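You operate a simulated robot arm through the tools that you are given. There is no shell and no other tool.

Carry out the task below with a simulated robot arm. There is one attempt and no reset: what you move stays moved.

## Task
Take the core out of the valve in the test block.
Fine: drop it in the orange dish; clamp for the work, free it after; core tool back on its peg.

It is judged by the outcome, as a careful person would: the job done as asked, and still so three seconds after it is handed in. It fails if anything else is knocked over, pushed out of place, dropped, spilled or broken.

## Robot
A 7-joint arm with a fingered hand, fixed in place. Base frame: the origin is at the foot of the arm, x ahead of it, y to its left, z up; the work surface is at about z = 90.6. Lengths are in cm, angles in degrees, forces in N, time in s.
With the tool pointing down near the work surface it reaches from about 30 to 70 cm from the base axis. Its first joint turns from -166.0 to 166.0 degrees. Payload 4 kg.
The tool frame sits at the grasp point between the pads (the TCP): z along the fingers, y along the line on which they close. The tips reach 2.6 cm beyond it. Largest opening 14.8 cm; the body of the gripper starts 7.3 cm behind the TCP. The gripper is a hand of 3 fingers: y runs from the thumb to the fingers, the wrist lies at [0, 0, -23.9] in the tool frame.
Orientation is that of the tool frame in the base frame, as a unit quaternion [x, y, z, w]. With the fingers straight down and closing along the base's y, the tool's x points along the base's -x, its y along +y and its z along -z.

## Interface
- The arm moves only by the tool step_arm. Its argument "steps" is a list that holds one entry, the list of rows, each a list of 6 numbers: the turn, a rotation vector about the base's x, y, z in degrees, then the shift along the base's x, y, z in cm. In form: [[[rx, ry, rz, x, y, z], ...]]. A call has 1 to 20 rows; each row shifts and turns the commanded pose from where the row before left it. Rows are played at 5 a second. More than 5 cm and 8.6 degrees between two rows, and nothing of the call is played. Where a pose cannot be reached the arm comes as near as it can. A force on the tool above 40 N (or 10 N above the force at the start of the call, whichever is more), or a blocked arm, ends the call early, and 0.2 s more pass. In this call time passes only in rows, and 0.2 s behind the last. The reply holds the time, the measured pose of the TCP, the force on the tool along the base axes, the opening and the grip force, in the units named above and with some noise, with the torque about the TCP (base axes, N m) and any sound that the robot's microphone picked up, and new pictures: "views" is both (left out), scene, wrist or none.
- Cameras (640 x 400 px; columns grow to the right, rows downward): "scene" is fixed at [22.18, 64.82, 148.95]; the picture's right is [-0.99, 0.14, 0.00], its down [0.13, 0.89, -0.43] and it looks along [-0.06, -0.42, -0.90] (base axes); focal length 244 px, centre (320, 200). "wrist" rides on the gripper at [6.8, -3.9, -9] in the tool frame; the picture's right is [0.50, 0.87, 0.00], its down [-0.66, 0.38, -0.65] and it looks along [-0.57, 0.33, 0.76] (tool axes); focal length 222 px, centre (320, 200). There is no depth. A picture from a camera that has moved, and an enlarged one, comes with that camera's place and axes in the base frame and with its lens.
- raise_lower(by): slides the trunk up (or, below 0, down) by that many cm; the arm rides with it, the base frame stays. It gives what a move gives, with no picture.
- move_fingers(finger1, finger2, thumb_bend): sets how far each is bent, from 0 (flat) to 1 (curled in); at 0.3 the hand is open as for a grip, at 0.7 the pads meet at the TCP. One left out holds its place. A second passes; each finger stops where it meets its share of the squeeze, and holds until it gets a number again. It is the only way to open and close the hand. It gives what a move gives, with no picture; readings hold the bend of each and the force on the fingers (four entries, about 0 where the hand has none), thumb and palm.
- zoom(camera, box): a new picture of the part [left, top, right, bottom] of that camera's present view, enlarged. The clock stands still meanwhile.
- hand_in(): hands the job in; it is judged then, once.

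Nothing tells you positions but the pictures and the camera data. Unless the task says otherwise, let go and move clear before handing in.

The tools are called as name(argument=value, ...) on one line, values as JSON. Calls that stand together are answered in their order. step_arm: Moves the arm, as the interface text tells. Its arguments: {"type":"object","properties":{"steps":{"type":"array"},"views":{"type":"string","enum":["both","scene","wrist","none"]}},"required":["steps"]} The other tools are called the same way: raise_lower (by) slides the trunk up or down; move_fingers (finger1, finger2, thumb_bend) moves the fingers one by one; zoom (camera, box) takes an enlarged picture of a part of a camera's view; hand_in () hands the job in.

At the start:

```text
t: 0.0
ee_pos: [31.48, 34.66, 119.34]
orientation: [0.0, 1.0, 0.0, 0.0]
force: [0.8, -0.3, 0.3]
wrist_torque: [0.0, 0.0, -0.02]
finger_gap: 14.8
finger_force: 0.0
shape: jaw
bend: [0.3, 0.3, 0.3]
finger forces: [0.0, 0.0, 0.1, 0.0, 0.0, 0.0]
trunk travel left (down, up): [-52.5, 6.5]
```

scene: 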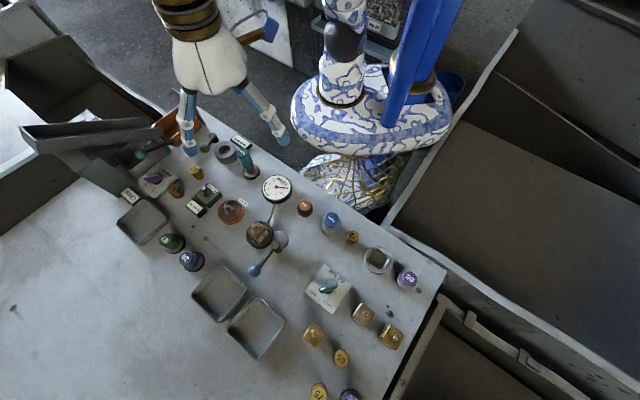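
wrist: 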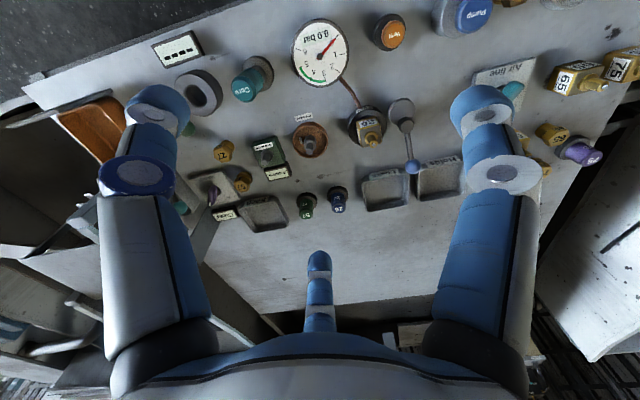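

I see a bench with a gauge, a clamp-like lever near a test block with a valve, several knobs and tools, and an orange tray at the far left. I'll enlarge the pictures first to find out what is what.

zoom(camera="scene", box=[110, 100, 270, 200])

zoom(camera="scene", box=[220, 160, 380, 260])

zoom(camera="scene", box=[110, 180, 270, 280])

zoom(camera="scene", box=[280, 240, 440, 340])

zoom(camera="wrist", box=[140, 20, 300, 120])

zoom(camera="wrist", box=[280, 80, 440, 180])

zoom(camera="wrist", box=[180, 120, 340, 220])

```text
4.00 times, centred on (190, 150) of scene
camera zoom: at [22.18, 64.82, 148.95], right [-0.99, 0.14, 0.0], down [0.13, 0.89, -0.43], along [-0.06, -0.42, -0.9], focal length 978 px, centre (840, 400)
```

zoom: 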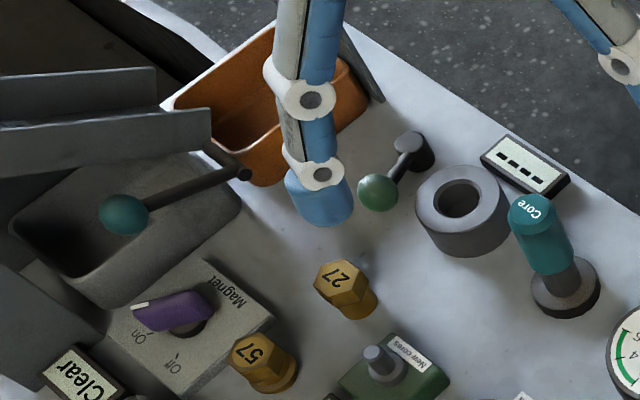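

```text
4.00 times, centred on (300, 210) of scene
camera zoom: at [22.18, 64.82, 148.95], right [-0.99, 0.14, 0.0], down [0.13, 0.89, -0.43], along [-0.06, -0.42, -0.9], focal length 978 px, centre (400, 160)
```

zoom: 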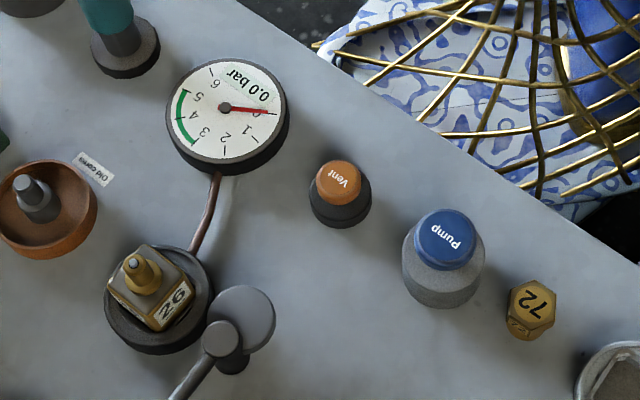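

```text
4.00 times, centred on (190, 230) of scene
camera zoom: at [22.18, 64.82, 148.95], right [-0.99, 0.14, 0.0], down [0.13, 0.89, -0.43], along [-0.06, -0.42, -0.9], focal length 978 px, centre (840, 80)
```

zoom: 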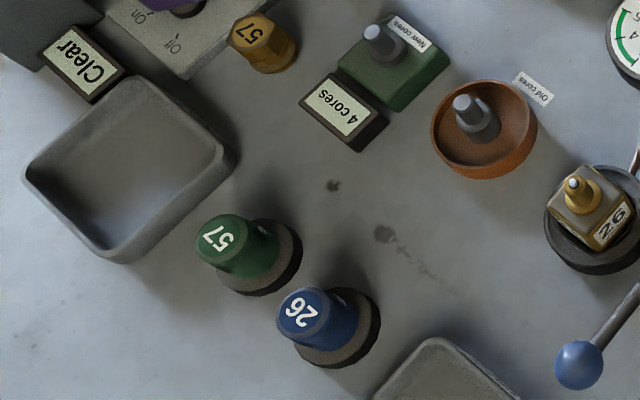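

```text
4.00 times, centred on (360, 290) of scene
camera zoom: at [22.18, 64.82, 148.95], right [-0.99, 0.14, 0.0], down [0.13, 0.89, -0.43], along [-0.06, -0.42, -0.9], focal length 978 px, centre (160, -160)
```

zoom: 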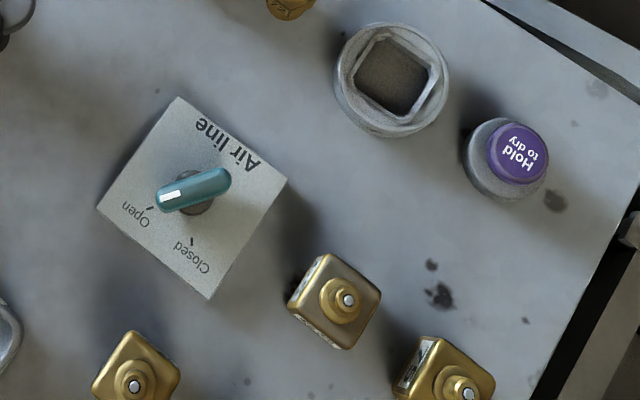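

```text
4.00 times, centred on (220, 70) of wrist
camera zoom: at [24.66, 30.78, 128.36], right [-0.5, 0.87, 0.0], down [0.66, 0.38, 0.65], along [0.57, 0.33, -0.76], focal length 888 px, centre (720, 720)
```

zoom: 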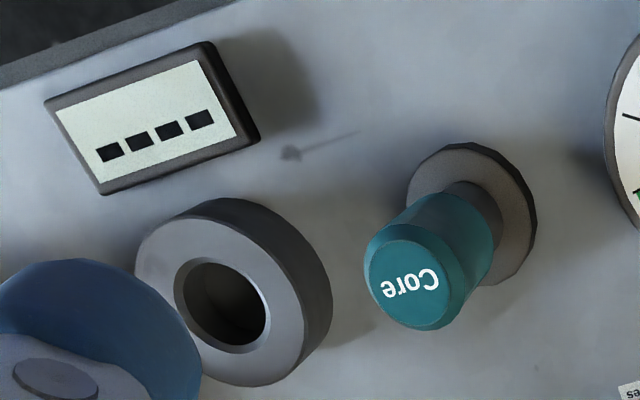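

```text
4.00 times, centred on (360, 130) of wrist
camera zoom: at [24.66, 30.78, 128.36], right [-0.5, 0.87, 0.0], down [0.66, 0.38, 0.65], along [0.57, 0.33, -0.76], focal length 888 px, centre (160, 480)
```

zoom: 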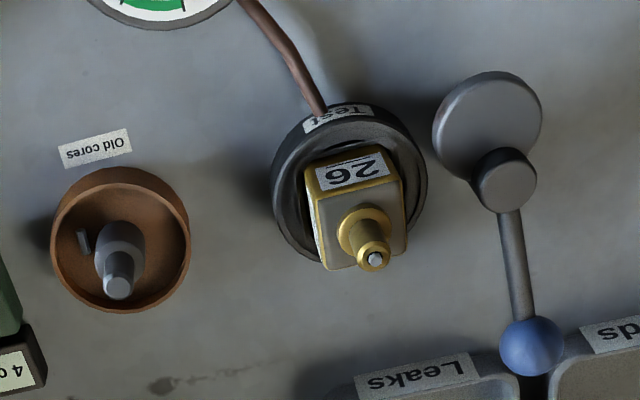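

```text
4.00 times, centred on (260, 170) of wrist
camera zoom: at [24.66, 30.78, 128.36], right [-0.5, 0.87, 0.0], down [0.66, 0.38, 0.65], along [0.57, 0.33, -0.76], focal length 888 px, centre (560, 320)
```

zoom: 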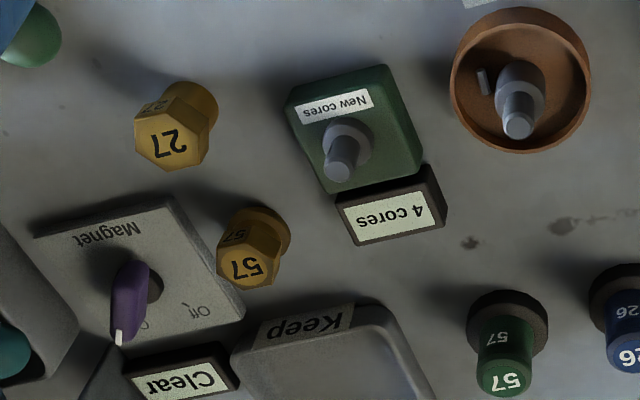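

The "Old cores" round dish is orange with a post in it, the teal "Core" tool stands on its peg, and valve 26 sits in the "Test" block beside a cam clamp with a blue-ball lever. The gauge reads 0.0 bar. I'll move to look more closely at the test block and clamp.

step_arm(steps=[[[0, 0, 0, -3, 1.4, -1.8], [0, 0, 0, -3, 1.4, -1.8], [0, 0, 0, -3, 1.4, -1.8], [0, 0, 0, -2.5, 1.2, -1.8]]], views="both")

```text
t: 1.0
ee_pos: [19.93, 40.01, 112.01]
orientation: [-0.001, 1.0, 0.0, 0.0]
force: [0.9, 0.6, -0.7]
wrist_torque: [-0.02, 0.03, -0.03]
finger_gap: 14.8
finger_force: 0.0
shape: jaw
bend: [0.3, 0.3, 0.3]
finger forces: [0.0, 0.0, 0.0, 0.0, 0.1, 0.0]
trunk travel left (down, up): [-52.5, 6.5]
camera wrist: at [13.2, 36.07, 121.06], right [-0.5, 0.87, 0.0], down [0.66, 0.38, 0.65], along [0.57, 0.33, -0.76], focal length 222 px, centre (320, 200)
```

scene: 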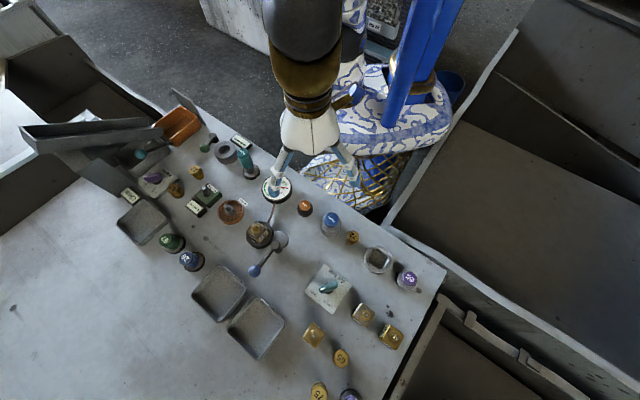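
wrist: 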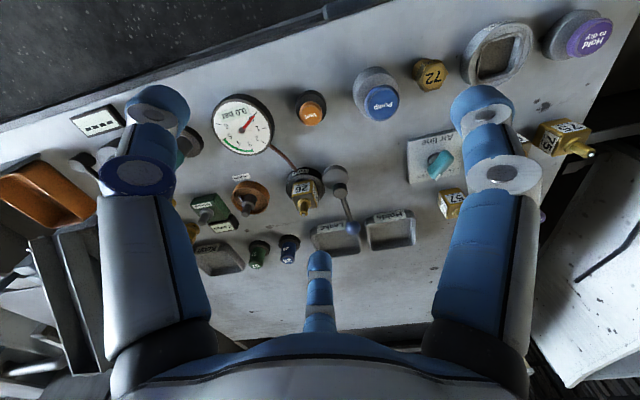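

zoom(camera="wrist", box=[260, 140, 388, 220])

zoom(camera="wrist", box=[180, 160, 308, 240])

zoom(camera="wrist", box=[0, 100, 160, 200])

zoom(camera="scene", box=[110, 80, 270, 180])

zoom(camera="scene", box=[215, 200, 311, 260])

zoom(camera="scene", box=[200, 130, 296, 190])

```text
5.00 times, centred on (324, 180) of wrist
camera zoom: at [13.2, 36.07, 121.06], right [-0.5, 0.87, 0.0], down [0.66, 0.38, 0.65], along [0.57, 0.33, -0.76], focal length 1111 px, centre (300, 300)
```

zoom: 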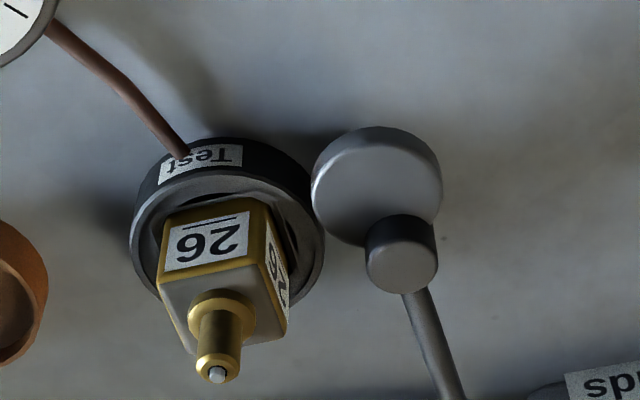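

```text
5.00 times, centred on (244, 200) of wrist
camera zoom: at [13.2, 36.07, 121.06], right [-0.5, 0.87, 0.0], down [0.66, 0.38, 0.65], along [0.57, 0.33, -0.76], focal length 1111 px, centre (700, 200)
```

zoom: 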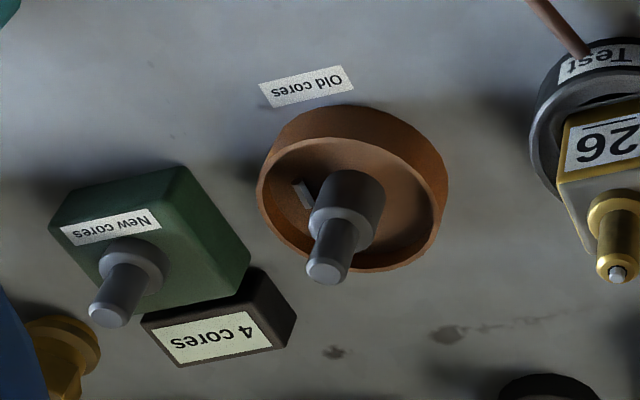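

```text
4.00 times, centred on (80, 150) of wrist
camera zoom: at [13.2, 36.07, 121.06], right [-0.5, 0.87, 0.0], down [0.66, 0.38, 0.65], along [0.57, 0.33, -0.76], focal length 888 px, centre (1280, 400)
```

zoom: 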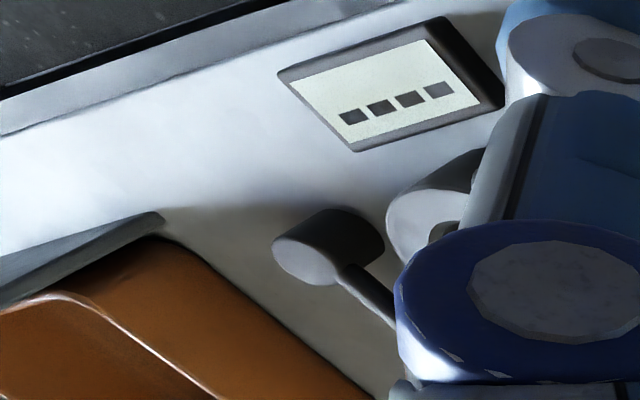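

```text
4.00 times, centred on (190, 130) of scene
camera zoom: at [22.18, 64.82, 148.95], right [-0.99, 0.14, 0.0], down [0.13, 0.89, -0.43], along [-0.06, -0.42, -0.9], focal length 978 px, centre (840, 480)
```

zoom: 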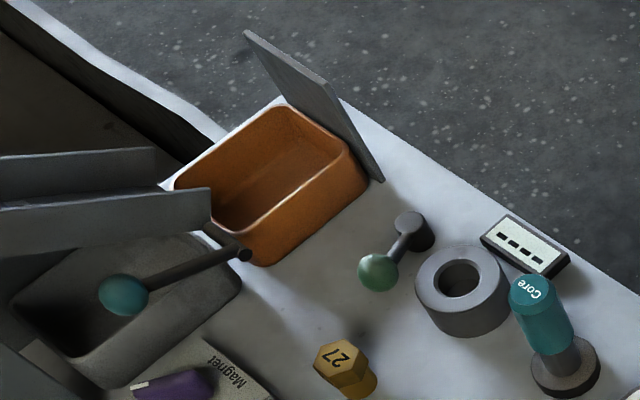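

```text
6.67 times, centred on (263, 230) of scene
camera zoom: at [22.18, 64.82, 148.95], right [-0.99, 0.14, 0.0], down [0.13, 0.89, -0.43], along [-0.06, -0.42, -0.9], focal length 1630 px, centre (700, 0)
```

zoom: 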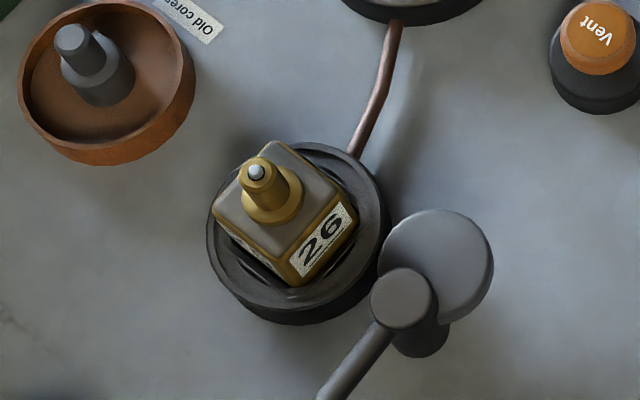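

```text
6.67 times, centred on (248, 160) of scene
camera zoom: at [22.18, 64.82, 148.95], right [-0.99, 0.14, 0.0], down [0.13, 0.89, -0.43], along [-0.06, -0.42, -0.9], focal length 1630 px, centre (800, 467)
```

zoom: 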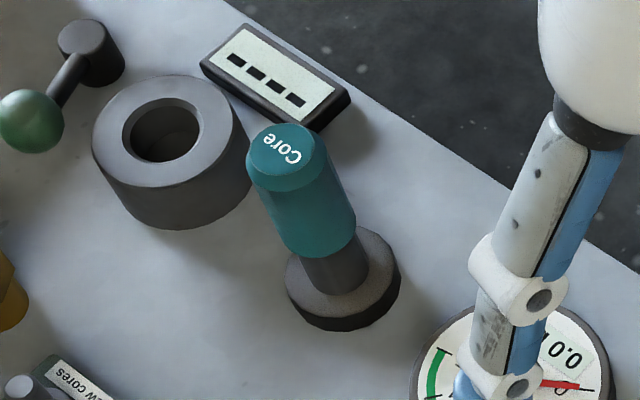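

The cam clamp's pivot is around (30.1, 49.4) with its lever pointing away from the block, so it's open; swinging the lever counter-clockwise by about 90° should bring the cam onto the valve. I'll look closely at the ball and at the surroundings before I touch it.

zoom(camera="wrist", box=[300, 160, 428, 240])

zoom(camera="scene", box=[205, 220, 333, 300])

zoom(camera="scene", box=[170, 180, 298, 260])

```text
5.00 times, centred on (364, 200) of wrist
camera zoom: at [13.2, 36.07, 121.06], right [-0.5, 0.87, 0.0], down [0.66, 0.38, 0.65], along [0.57, 0.33, -0.76], focal length 1111 px, centre (100, 200)
```

zoom: 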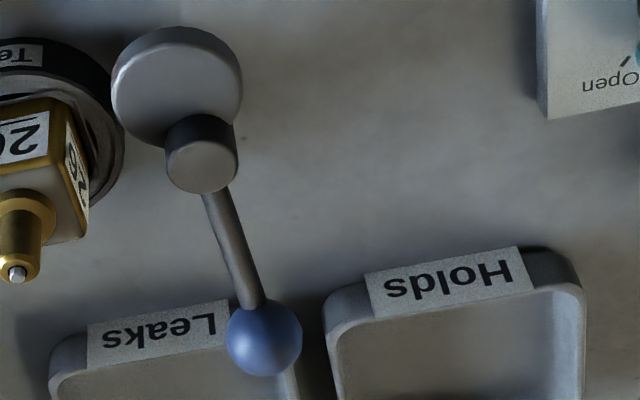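

```text
5.00 times, centred on (269, 260) of scene
camera zoom: at [22.18, 64.82, 148.95], right [-0.99, 0.14, 0.0], down [0.13, 0.89, -0.43], along [-0.06, -0.42, -0.9], focal length 1222 px, centre (575, -100)
```

zoom: 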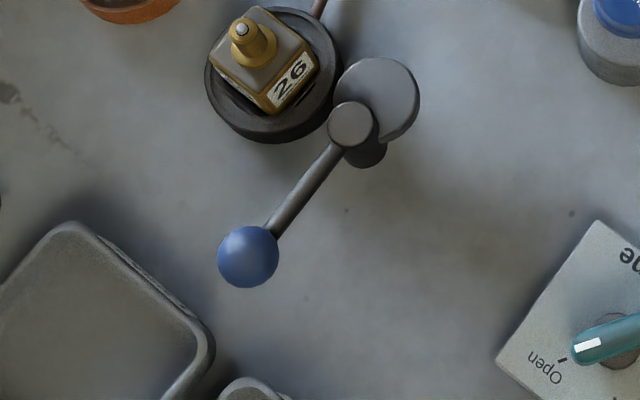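

```text
5.00 times, centred on (234, 220) of scene
camera zoom: at [22.18, 64.82, 148.95], right [-0.99, 0.14, 0.0], down [0.13, 0.89, -0.43], along [-0.06, -0.42, -0.9], focal length 1222 px, centre (750, 100)
```

zoom: 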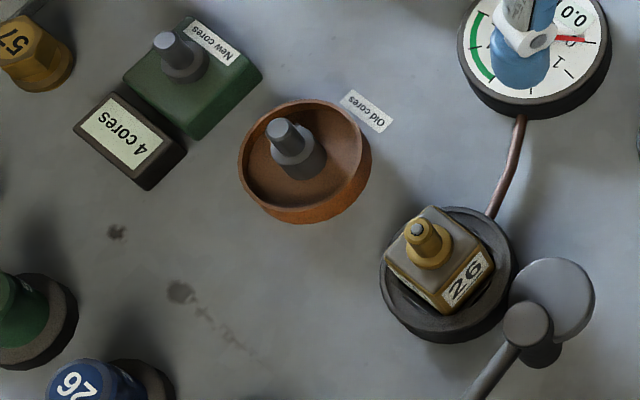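

Ball at about (34.65, 54.8, 96.1), radius about 1.3, and the lever is 7 cm long. I'll go above the ball with the hand turned 20° so the rod runs between two fingers, and close the fingers to a loose cage.

step_arm(steps=[[[0, 0, 4, 2.944, 2.956, -0.4], [0, 0, 4, 2.944, 2.956, -0.4], [0, 0, 4, 2.944, 2.956, -0.4], [0, 0, 4, 2.944, 2.956, -0.4], [0, 0, 4, 2.944, 2.956, -0.4]]], views="none")

move_fingers(finger1=0.55, finger2=0.55, thumb_bend=0.55)

step_arm(steps=[[[0, 0, 0, 0, 0, 0]]], views="both")

```text
t: 2.2
ee_pos: [34.64, 54.31, 110.2]
orientation: [-0.175, 0.985, -0.002, 0.0]
force: [-0.3, -0.7, -0.2]
wrist_torque: [0.01, 0.03, 0.02]
finger_gap: 14.78
finger_force: 0.1
shape: jaw
bend: [0.3, 0.3, 0.3]
finger forces: [0.0, 0.0, 0.1, 0.0, 0.0, 0.0]
out of reach, approached as far as the arm can: row 5
trunk travel left (down, up): [-52.5, 6.5]
```

```text
t: 3.2
ee_pos: [34.73, 54.38, 110.11]
orientation: [-0.174, 0.985, 0.0, 0.0]
force: [-0.5, -0.2, 0.3]
wrist_torque: [-0.02, 0.01, 0.01]
finger_gap: 4.6
finger_force: 0.1
shape: fingers
bend: [0.55, 0.55, 0.55]
finger forces: [0.0, 0.0, 0.0, 0.0, 0.0, 0.1]
trunk travel left (down, up): [-52.5, 6.5]
```

```text
t: 3.6
ee_pos: [34.73, 54.38, 110.2]
orientation: [-0.173, 0.985, 0.0, 0.0]
force: [0.0, -0.1, -0.1]
wrist_torque: [0.03, -0.01, -0.03]
finger_gap: 4.61
finger_force: 0.0
shape: fingers
bend: [0.55, 0.55, 0.55]
finger forces: [0.0, 0.1, 0.1, 0.0, 0.0, 0.1]
trunk travel left (down, up): [-52.5, 6.5]
camera wrist: at [29.63, 48.42, 119.3], right [-0.77, 0.64, 0.0], down [0.49, 0.58, 0.65], along [0.42, 0.5, -0.76], focal length 222 px, centre (320, 200)
```

scene: 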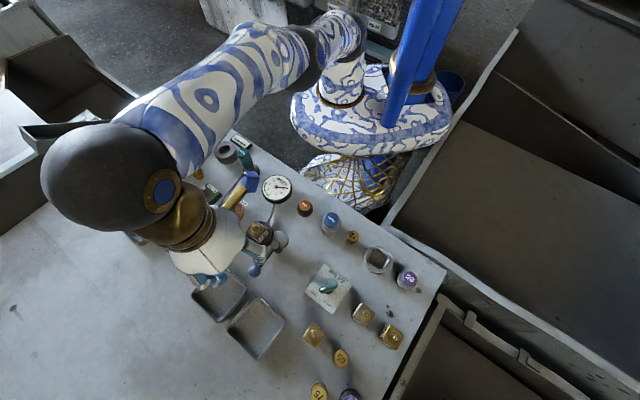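
wrist: 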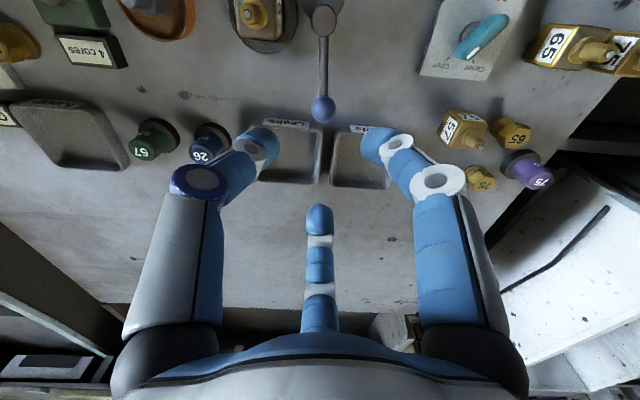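

The hand is now just above the ball, at the edge of its reach at this height. I'll come down to just above the ball and check the alignment.

step_arm(steps=[[[0, 0, 0, 0, 0, -3], [0, 0, 0, 0, 0, -3], [0, 0, 0, 0, 0, -3]]], views="both")

```text
t: 4.4
ee_pos: [34.42, 54.51, 101.08]
orientation: [-0.173, 0.985, 0.0, 0.0]
force: [0.3, 0.4, 0.4]
wrist_torque: [-0.03, 0.0, -0.03]
finger_gap: 4.61
finger_force: 0.0
shape: fingers
bend: [0.55, 0.55, 0.55]
finger forces: [0.0, 0.0, 0.0, 0.0, 0.1, 0.0]
trunk travel left (down, up): [-52.5, 6.5]
camera wrist: at [29.4, 48.58, 110.24], right [-0.77, 0.64, 0.0], down [0.49, 0.58, 0.65], along [0.42, 0.5, -0.76], focal length 222 px, centre (320, 200)
```

scene: 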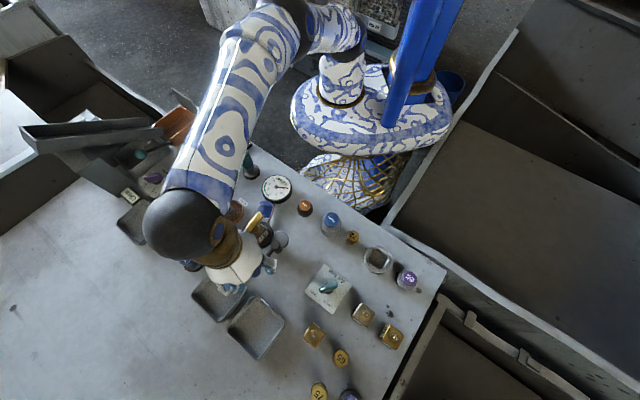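
wrist: 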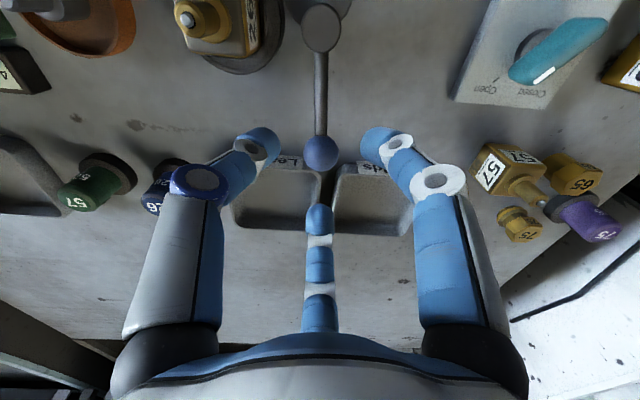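

The ball is centred between the fingers. Lowering the cage over it.

step_arm(steps=[[[0, 0, 0, 0.05, 0.1, -1.5], [0, 0, 0, 0.05, 0.1, -1.5], [0, 0, 0, 0, 0, -1]]], views="both")

zoom(camera="wrist", box=[220, 100, 420, 225])

```text
t: 5.2
ee_pos: [34.58, 54.58, 97.29]
orientation: [-0.174, 0.985, 0.0, 0.0]
force: [-0.2, -0.1, 0.4]
wrist_torque: [-0.01, 0.02, 0.03]
finger_gap: 4.6
finger_force: 0.0
shape: fingers
bend: [0.55, 0.55, 0.55]
finger forces: [0.0, 0.0, 0.0, 0.1, 0.0, 0.1]
trunk travel left (down, up): [-52.5, 6.5]
camera wrist: at [29.53, 48.63, 106.25], right [-0.77, 0.64, 0.0], down [0.49, 0.58, 0.65], along [0.42, 0.5, -0.76], focal length 222 px, centre (320, 200)
```

scene: 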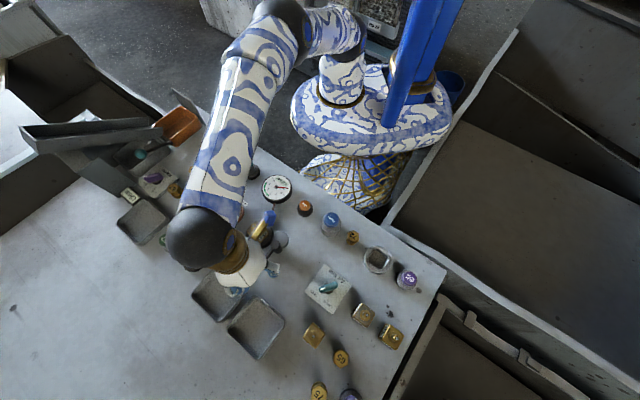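
wrist: 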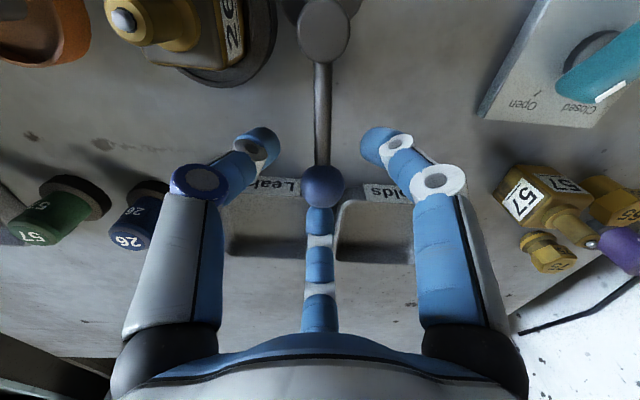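

```text
3.20 times, centred on (320, 162) of wrist
camera zoom: at [29.53, 48.63, 106.25], right [-0.77, 0.64, 0.0], down [0.49, 0.58, 0.65], along [0.42, 0.5, -0.76], focal length 711 px, centre (320, 320)
```

zoom: 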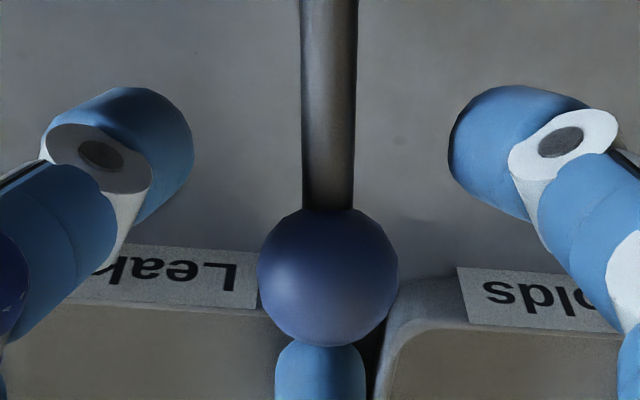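

The ball sits inside the three fingers. I'll close the cage a little and start swinging the lever counter-clockwise about the pivot, checking the force.

move_fingers(finger1=0.6, finger2=0.6, thumb_bend=0.6)

step_arm(steps=[[[0, 0, 8, -0.779, 0.566, 0], [0, 0, 8, -0.85, 0.452, 0], [0, 0, 8, -0.904, 0.329, 0]]], views="both")

```text
t: 6.2
ee_pos: [34.5, 54.52, 97.22]
orientation: [-0.174, 0.985, 0.0, 0.0]
force: [0.4, -0.2, 0.1]
wrist_torque: [-0.03, 0.01, 0.01]
finger_gap: 3.03
finger_force: 0.0
shape: fingers
bend: [0.6, 0.6, 0.6]
finger forces: [0.1, 0.0, 0.0, 0.0, 0.1, 0.0]
trunk travel left (down, up): [-52.5, 6.5]
```

```text
t: 7.0
ee_pos: [32.03, 55.87, 97.11]
orientation: [-0.375, 0.927, 0.0, 0.0]
force: [-0.2, -0.7, -1.1]
wrist_torque: [0.01, -0.01, -0.01]
finger_gap: 3.03
finger_force: 0.6
shape: fingers
bend: [0.6, 0.6, 0.6]
finger forces: [0.0, 0.0, 0.0, 0.0, 0.4, 0.0]
trunk travel left (down, up): [-52.5, 6.5]
camera wrist: at [29.83, 48.46, 106.15], right [-0.96, 0.27, 0.0], down [0.21, 0.73, 0.65], along [0.18, 0.63, -0.76], focal length 222 px, centre (320, 200)
```

scene: 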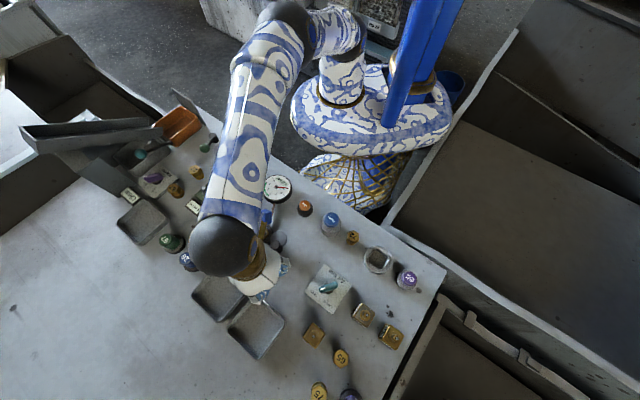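
wrist: 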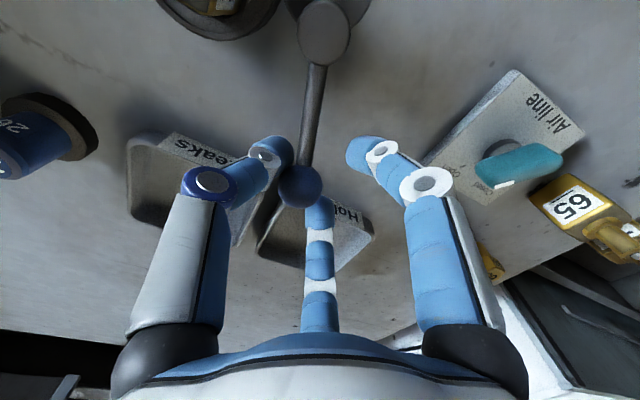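

The lever follows easily. Continuing round the arc.

step_arm(steps=[[[0, 0, 8, -0.942, 0.2, 0], [0, 0, 8, -0.96, 0.067, 0], [0, 0, 8, -0.96, -0.067, 0], [0, 0, 8, -0.942, -0.2, 0]]], views="wrist")

```text
t: 8.0
ee_pos: [28.07, 55.79, 97.17]
orientation: [-0.617, 0.787, 0.0, 0.0]
force: [-0.8, 0.3, -0.9]
wrist_torque: [0.0, 0.02, 0.0]
finger_gap: 3.07
finger_force: 1.1
shape: fingers
bend: [0.6, 0.6, 0.6]
finger forces: [0.1, 0.0, 0.0, 0.0, 0.4, 0.0]
trunk travel left (down, up): [-52.5, 6.5]
camera wrist: at [30.32, 48.41, 106.23], right [-0.96, -0.28, 0.0], down [-0.21, 0.73, 0.65], along [-0.18, 0.63, -0.76], focal length 222 px, centre (320, 200)
```

wrist: 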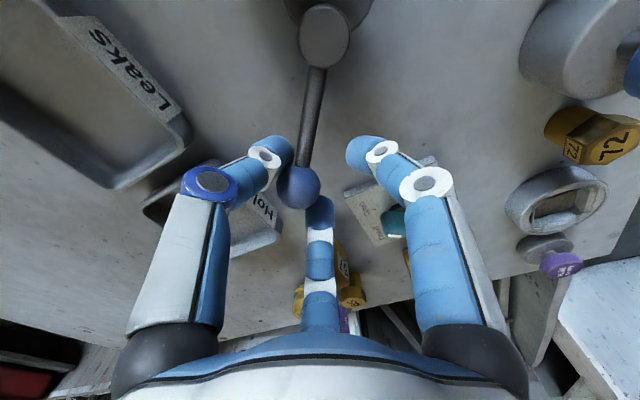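

step_arm(steps=[[[0, 0, 8, -0.904, -0.329, 0], [0, 0, 8, -0.85, -0.452, 0], [0, 0, 8, -0.779, -0.566, 0]]], views="both")

```text
t: 8.8
ee_pos: [25.72, 54.55, 97.09]
orientation: [0.767, -0.641, 0.0, 0.0]
force: [-0.2, 0.4, 0.8]
wrist_torque: [0.02, -0.01, 0.01]
finger_gap: 3.04
finger_force: 0.4
shape: fingers
bend: [0.6, 0.6, 0.6]
finger forces: [0.1, 0.0, 0.0, 0.0, 0.5, 0.0]
trunk travel left (down, up): [-52.5, 6.5]
camera wrist: at [30.71, 48.56, 106.14], right [-0.76, -0.65, 0.0], down [-0.49, 0.58, 0.65], along [-0.42, 0.5, -0.76], focal length 222 px, centre (320, 200)
```

scene: 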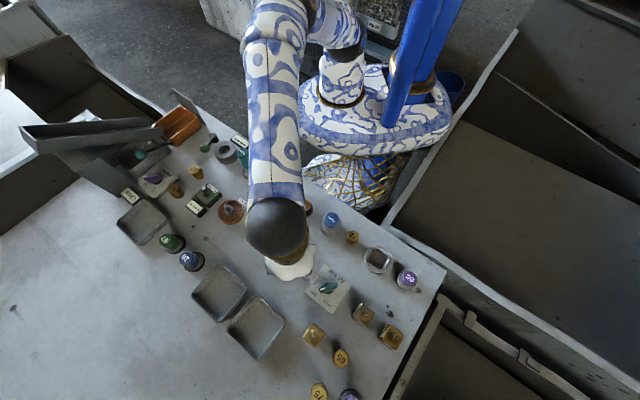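
wrist: 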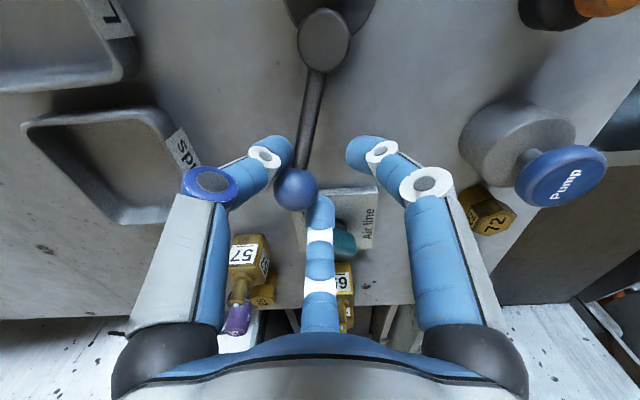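

step_arm(steps=[[[0, 0, 8, -0.693, -0.669, 0], [0, 0, 8, -0.592, -0.759, 0]]], views="wrist")

```text
t: 9.4
ee_pos: [24.45, 53.14, 96.94]
orientation: [0.848, -0.529, -0.001, 0.0]
force: [1.9, 1.0, 0.3]
wrist_torque: [0.01, 0.0, -0.04]
finger_gap: 3.2
finger_force: 0.9
shape: fingers
bend: [0.6, 0.6, 0.59]
finger forces: [0.0, 0.1, 0.0, 0.0, 2.1, 0.0]
trunk travel left (down, up): [-52.5, 6.5]
camera wrist: at [30.92, 48.79, 106.11], right [-0.56, -0.83, 0.0], down [-0.63, 0.42, 0.65], along [-0.54, 0.36, -0.76], focal length 222 px, centre (320, 200)
```

wrist: 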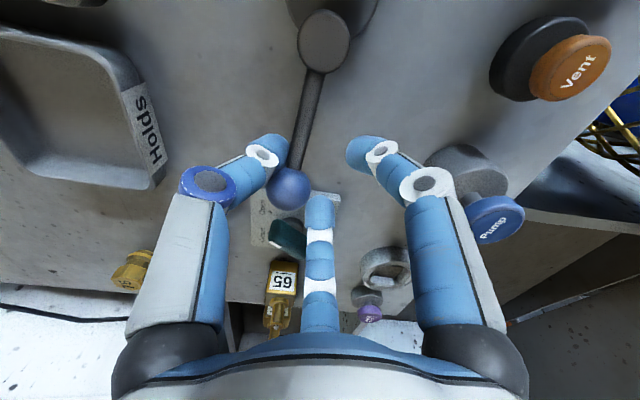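

The lever is at roughly 132° and beginning to resist. I'll nudge a bit further to seat the cam, watching the force.

step_arm(steps=[[[0, 0, 4, -0.27, -0.4, 0], [0, 0, 4, -0.24, -0.41, 0]]], views="wrist")

zoom(camera="scene", box=[205, 200, 333, 280])

```text
t: 10.0
ee_pos: [24.14, 52.41, 96.96]
orientation: [0.883, -0.469, 0.0, -0.001]
force: [6.9, 3.3, 1.9]
wrist_torque: [0.02, -0.1, -0.11]
finger_gap: 3.74
finger_force: 3.9
shape: fingers
bend: [0.6, 0.6, 0.57]
finger forces: [0.1, 0.0, 0.0, 0.1, 7.3, 0.0]
trunk travel left (down, up): [-52.5, 6.5]
camera wrist: at [31.11, 48.94, 106.12], right [-0.44, -0.9, 0.0], down [-0.68, 0.33, 0.65], along [-0.59, 0.29, -0.76], focal length 222 px, centre (320, 200)
```

wrist: 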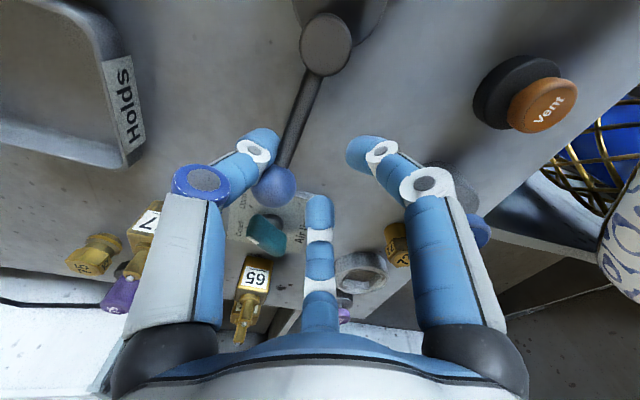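

```text
5.00 times, centred on (269, 240) of scene
camera zoom: at [22.18, 64.82, 148.95], right [-0.99, 0.14, 0.0], down [0.13, 0.89, -0.43], along [-0.06, -0.42, -0.9], focal length 1222 px, centre (575, 0)
```

zoom: 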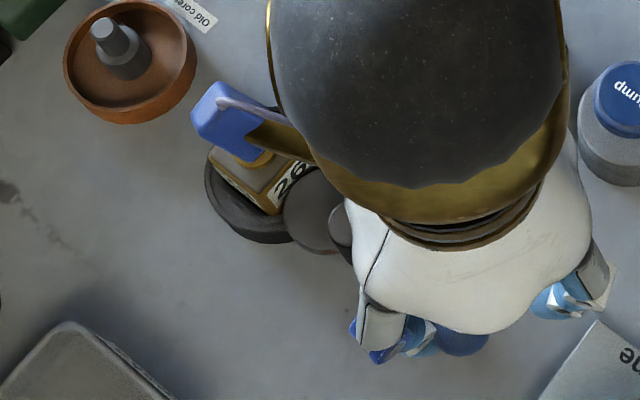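

The lever has stopped hard at about 132° with the cam against the valve. I'll ease the hand back to centre on the ball, open, lift and check that the clamp stays.

step_arm(steps=[[[0, 0, -4, 0.35, 0.7, 0], [0, 0, -4, 0.3, 0.7, 0]]], views="wrist")

move_fingers(finger1=0.5, finger2=0.5, thumb_bend=0.5)

step_arm(steps=[[[0, 0, 0, 0, 0, 2], [0, 0, 0, 0, 0, 3], [0, 0, 0, 0, 0, 4]]], views="both")

```text
t: 10.6
ee_pos: [24.54, 53.61, 97.07]
orientation: [0.849, -0.529, 0.0, 0.001]
force: [0.0, -0.8, -0.8]
wrist_torque: [-0.02, 0.0, 0.01]
finger_gap: 3.13
finger_force: 0.5
shape: fingers
bend: [0.6, 0.6, 0.59]
finger forces: [0.1, 0.0, 0.0, 0.1, 1.4, 0.0]
trunk travel left (down, up): [-52.5, 6.5]
camera wrist: at [30.98, 49.41, 106.1], right [-0.56, -0.83, 0.0], down [-0.63, 0.42, 0.65], along [-0.54, 0.36, -0.76], focal length 222 px, centre (320, 200)
```

wrist: 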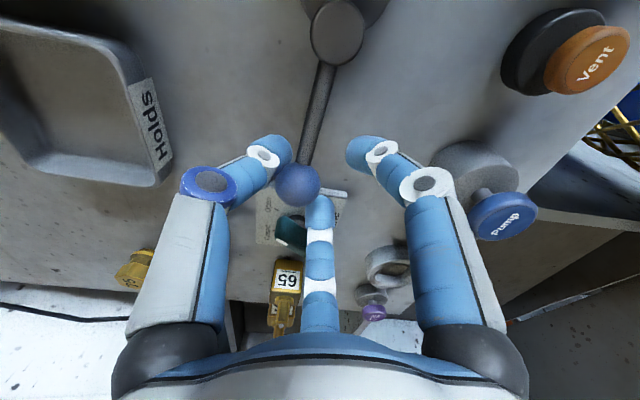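

```text
t: 11.6
ee_pos: [24.5, 53.67, 96.97]
orientation: [0.848, -0.53, 0.0, 0.0]
force: [-0.5, 0.8, 0.0]
wrist_torque: [0.02, 0.01, 0.0]
finger_gap: 6.14
finger_force: 0.0
shape: fingers
bend: [0.5, 0.5, 0.5]
finger forces: [0.0, 0.0, 0.0, 0.0, 0.0, 0.0]
trunk travel left (down, up): [-52.5, 6.5]
```

```text
t: 12.4
ee_pos: [24.66, 53.82, 105.92]
orientation: [0.848, -0.529, 0.001, 0.0]
force: [-0.5, 0.4, 0.5]
wrist_torque: [-0.02, -0.01, -0.03]
finger_gap: 6.15
finger_force: 0.1
shape: fingers
bend: [0.5, 0.5, 0.5]
finger forces: [0.0, 0.0, 0.0, 0.1, 0.0, 0.0]
trunk travel left (down, up): [-52.5, 6.5]
camera wrist: at [31.06, 49.49, 114.97], right [-0.56, -0.83, 0.0], down [-0.63, 0.42, 0.65], along [-0.54, 0.36, -0.76], focal length 222 px, centre (320, 200)
```

scene: 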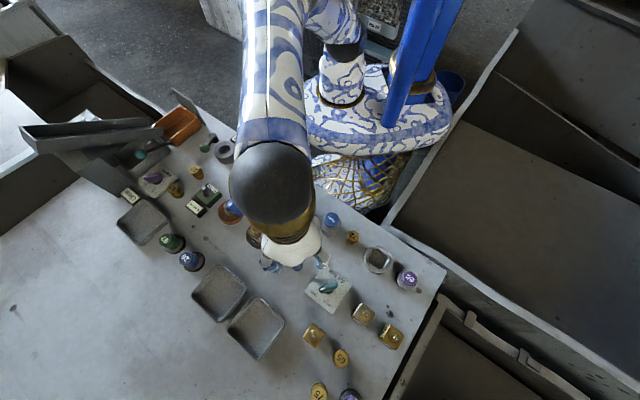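
wrist: 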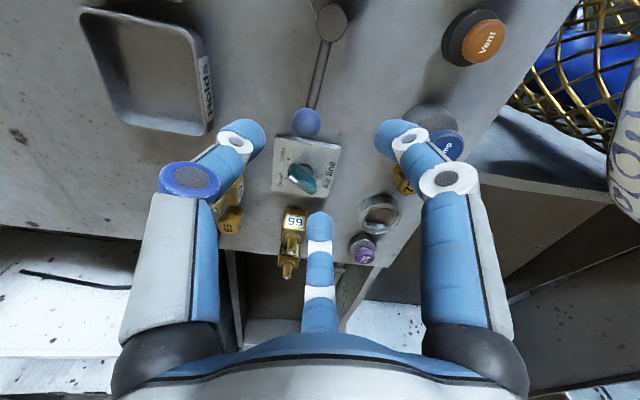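

The clamp holds at 132° after release. Next I'll travel up and over to above the core tool, unwinding the wrist on the way.

step_arm(steps=[[[0, 0, 0, 0, 0, 4], [0, 0, -8.3, 0.805, -1.944, 0.2], [0, 0, -8.3, 0.805, -1.944, 0.2], [0, 0, -8.3, 0.805, -1.944, 0.2], [0, 0, -8.3, 0.805, -1.944, 0.2], [0, 0, -8.3, 0.805, -1.944, 0.2], [0, 0, -8.3, 0.805, -1.944, 0.2], [0, 0, -8.3, 0.805, -1.944, 0.2], [0, 0, -8.3, 0.805, -1.944, 0.2], [0, 0, -8.3, 0.805, -1.944, 0], [0, 0, -8.3, 0.805, -1.944, 0], [0, 0, -8.3, 0.805, -1.944, 0], [0, 0, -8.3, 0.805, -1.944, 0], [0, 0, -8.3, 0.805, -1.944, 0], [0, 0, -8.1, 0.805, -1.944, 0]]], views="both")

zoom(camera="scene", box=[215, 200, 343, 280])

```text
t: 15.6
ee_pos: [36.06, 26.53, 111.63]
orientation: [0.001, 1.0, 0.0, 0.001]
force: [0.5, -0.6, 0.0]
wrist_torque: [0.01, 0.01, -0.04]
finger_gap: 6.14
finger_force: 0.0
shape: fingers
bend: [0.5, 0.5, 0.5]
finger forces: [0.0, 0.1, 0.0, 0.0, 0.1, 0.0]
trunk travel left (down, up): [-52.5, 6.5]
camera wrist: at [29.15, 22.6, 120.77], right [-0.5, 0.87, 0.0], down [0.66, 0.38, 0.65], along [0.57, 0.33, -0.76], focal length 222 px, centre (320, 200)
```

scene: 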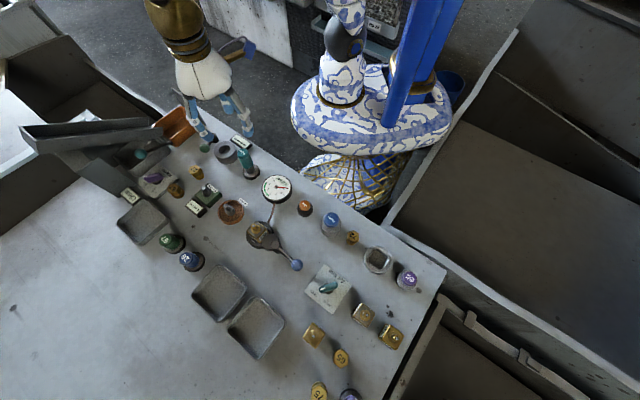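
wrist: 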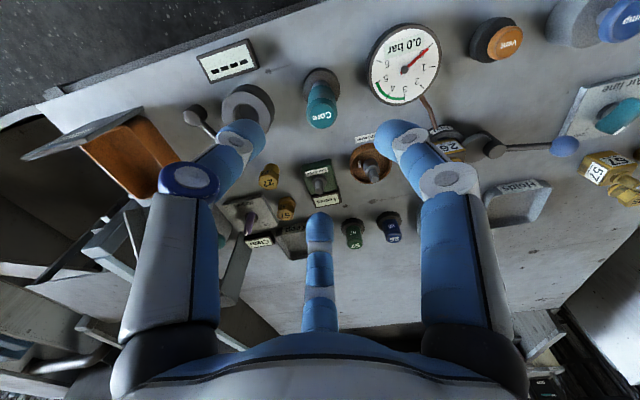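

```text
5.00 times, centred on (279, 240) of scene
camera zoom: at [22.18, 64.82, 148.95], right [-0.99, 0.14, 0.0], down [0.13, 0.89, -0.43], along [-0.06, -0.42, -0.9], focal length 1222 px, centre (525, 0)
```

zoom: 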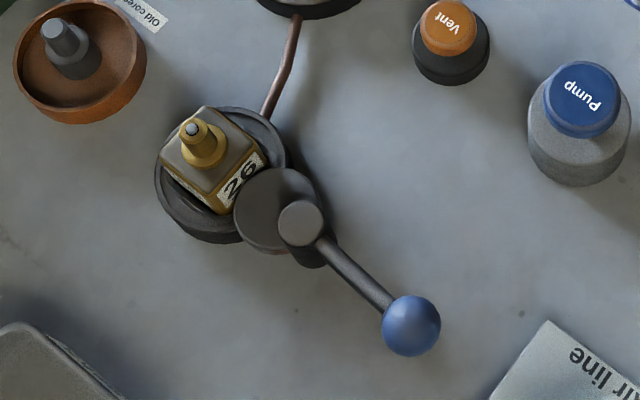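

The clamp's cam is tight against valve 26 and the valve hasn't moved. The core tool is centred right under the hand, so I'll lower it around the teal handle.

step_arm(steps=[[[0, 0, 0, -0.03, 0.02, -3], [0, 0, 0, -0.03, 0.02, -3], [0, 0, 0, -0.03, 0.02, -2.5]]], views="both")

```text
t: 16.4
ee_pos: [35.92, 26.62, 103.04]
orientation: [0.0, 1.0, 0.0, 0.0]
force: [0.7, 0.3, 0.2]
wrist_torque: [-0.01, 0.0, 0.0]
finger_gap: 6.16
finger_force: 0.0
shape: fingers
bend: [0.5, 0.5, 0.5]
finger forces: [0.0, 0.0, 0.0, 0.0, 0.1, 0.0]
trunk travel left (down, up): [-52.5, 6.5]
camera wrist: at [29.17, 22.76, 112.11], right [-0.5, 0.87, 0.0], down [0.66, 0.38, 0.65], along [0.57, 0.33, -0.76], focal length 222 px, centre (320, 200)
```

scene: 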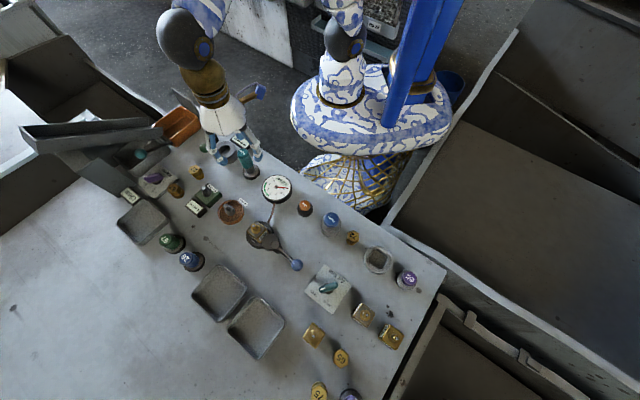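
wrist: 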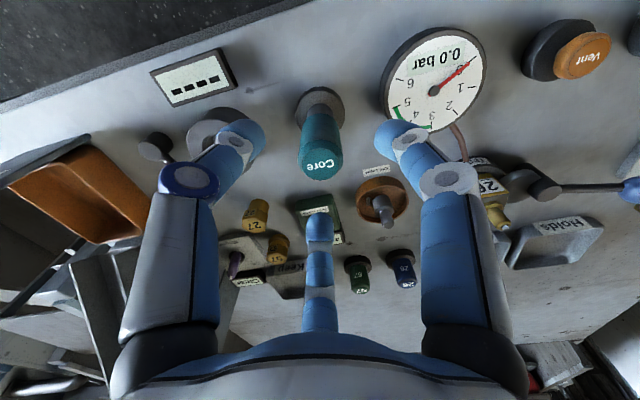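

step_arm(steps=[[[0, 0, 0, 0, 0, -2], [0, 0, 0, 0, 0, -2], [0, 0, 0, 0, 0, -1.9]]], views="both")

zoom(camera="wrist", box=[220, 60, 420, 260])

zoom(camera="scene", box=[190, 110, 318, 190])

```text
t: 17.2
ee_pos: [35.8, 26.75, 97.18]
orientation: [0.0, 1.0, 0.0, 0.0]
force: [1.2, -0.3, -0.1]
wrist_torque: [-0.01, -0.02, 0.0]
finger_gap: 6.15
finger_force: 0.0
shape: fingers
bend: [0.5, 0.5, 0.5]
finger forces: [0.1, 0.0, 0.0, 0.0, 0.1, 0.0]
trunk travel left (down, up): [-52.5, 6.5]
camera wrist: at [29.08, 22.83, 106.24], right [-0.5, 0.87, 0.0], down [0.66, 0.38, 0.65], along [0.57, 0.33, -0.76], focal length 222 px, centre (320, 200)
```

scene: 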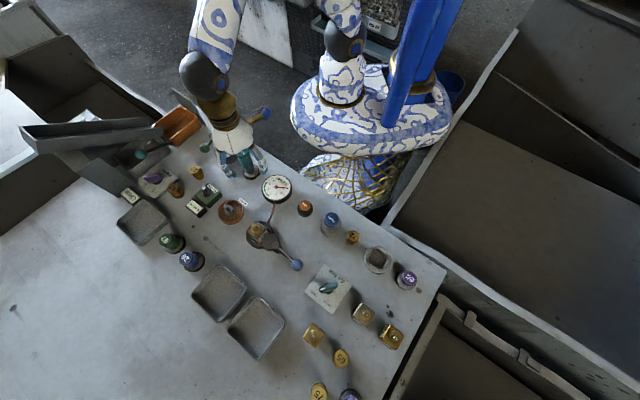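
wrist: 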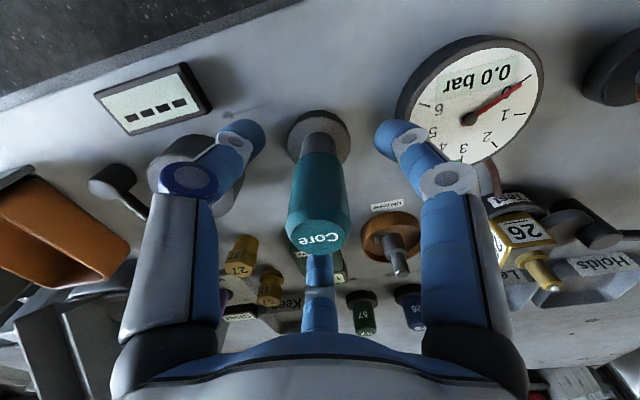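

```text
2.00 times, centred on (320, 160) of wrist
camera zoom: at [29.08, 22.83, 106.24], right [-0.5, 0.87, 0.0], down [0.66, 0.38, 0.65], along [0.57, 0.33, -0.76], focal length 444 px, centre (320, 280)
```

zoom: 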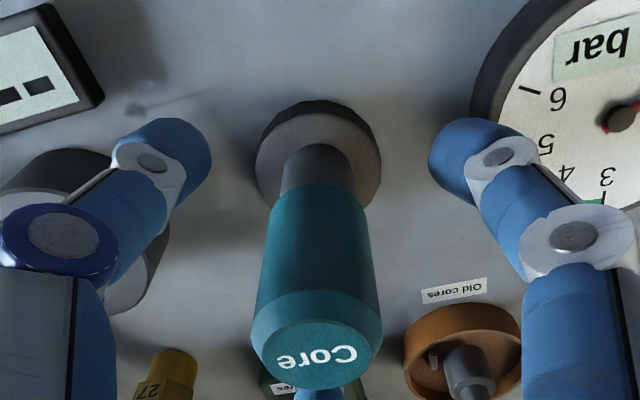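

```text
5.00 times, centred on (254, 150) of scene
camera zoom: at [22.18, 64.82, 148.95], right [-0.99, 0.14, 0.0], down [0.13, 0.89, -0.43], along [-0.06, -0.42, -0.9], focal length 1222 px, centre (650, 450)
```

zoom: 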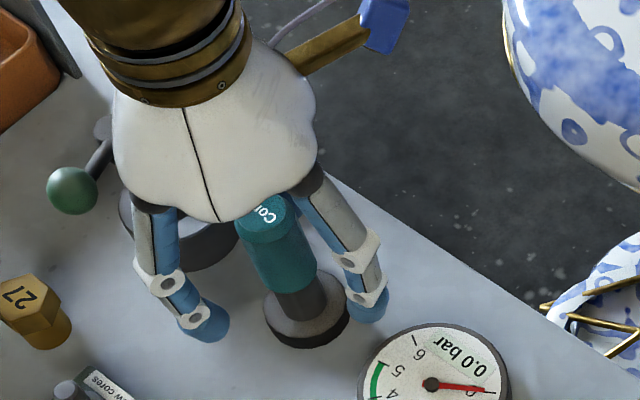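

The handle stands centred between the three fingers. Closing on it.

move_fingers(finger1=0.7, finger2=0.7, thumb_bend=0.7)

step_arm(steps=[[[0, 0, 0, 0, 0, 0]]], views="wrist")

```text
t: 18.2
ee_pos: [35.88, 26.67, 97.11]
orientation: [0.0, 1.0, 0.0, 0.0]
force: [-0.9, 0.4, -0.2]
wrist_torque: [-0.01, -0.02, 0.01]
finger_gap: 2.05
finger_force: 10.4
shape: fingers
bend: [0.62, 0.63, 0.65]
finger forces: [6.7, 6.0, 0.0, 0.0, 8.0, 0.0]
trunk travel left (down, up): [-52.5, 6.5]
```

```text
t: 18.6
ee_pos: [35.95, 26.74, 97.25]
orientation: [-0.001, 1.0, -0.001, 0.0]
force: [0.4, -0.4, -0.7]
wrist_torque: [0.02, -0.02, 0.02]
finger_gap: 2.03
finger_force: 10.2
shape: fingers
bend: [0.62, 0.63, 0.65]
finger forces: [6.7, 6.0, 0.0, 0.1, 7.9, 0.0]
trunk travel left (down, up): [-52.5, 6.5]
camera wrist: at [29.09, 22.82, 106.26], right [-0.5, 0.87, 0.0], down [0.66, 0.38, 0.65], along [0.57, 0.33, -0.76], focal length 222 px, centre (320, 200)
```

wrist: 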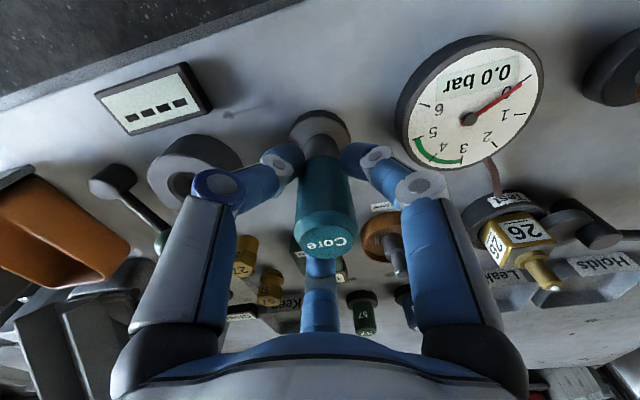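

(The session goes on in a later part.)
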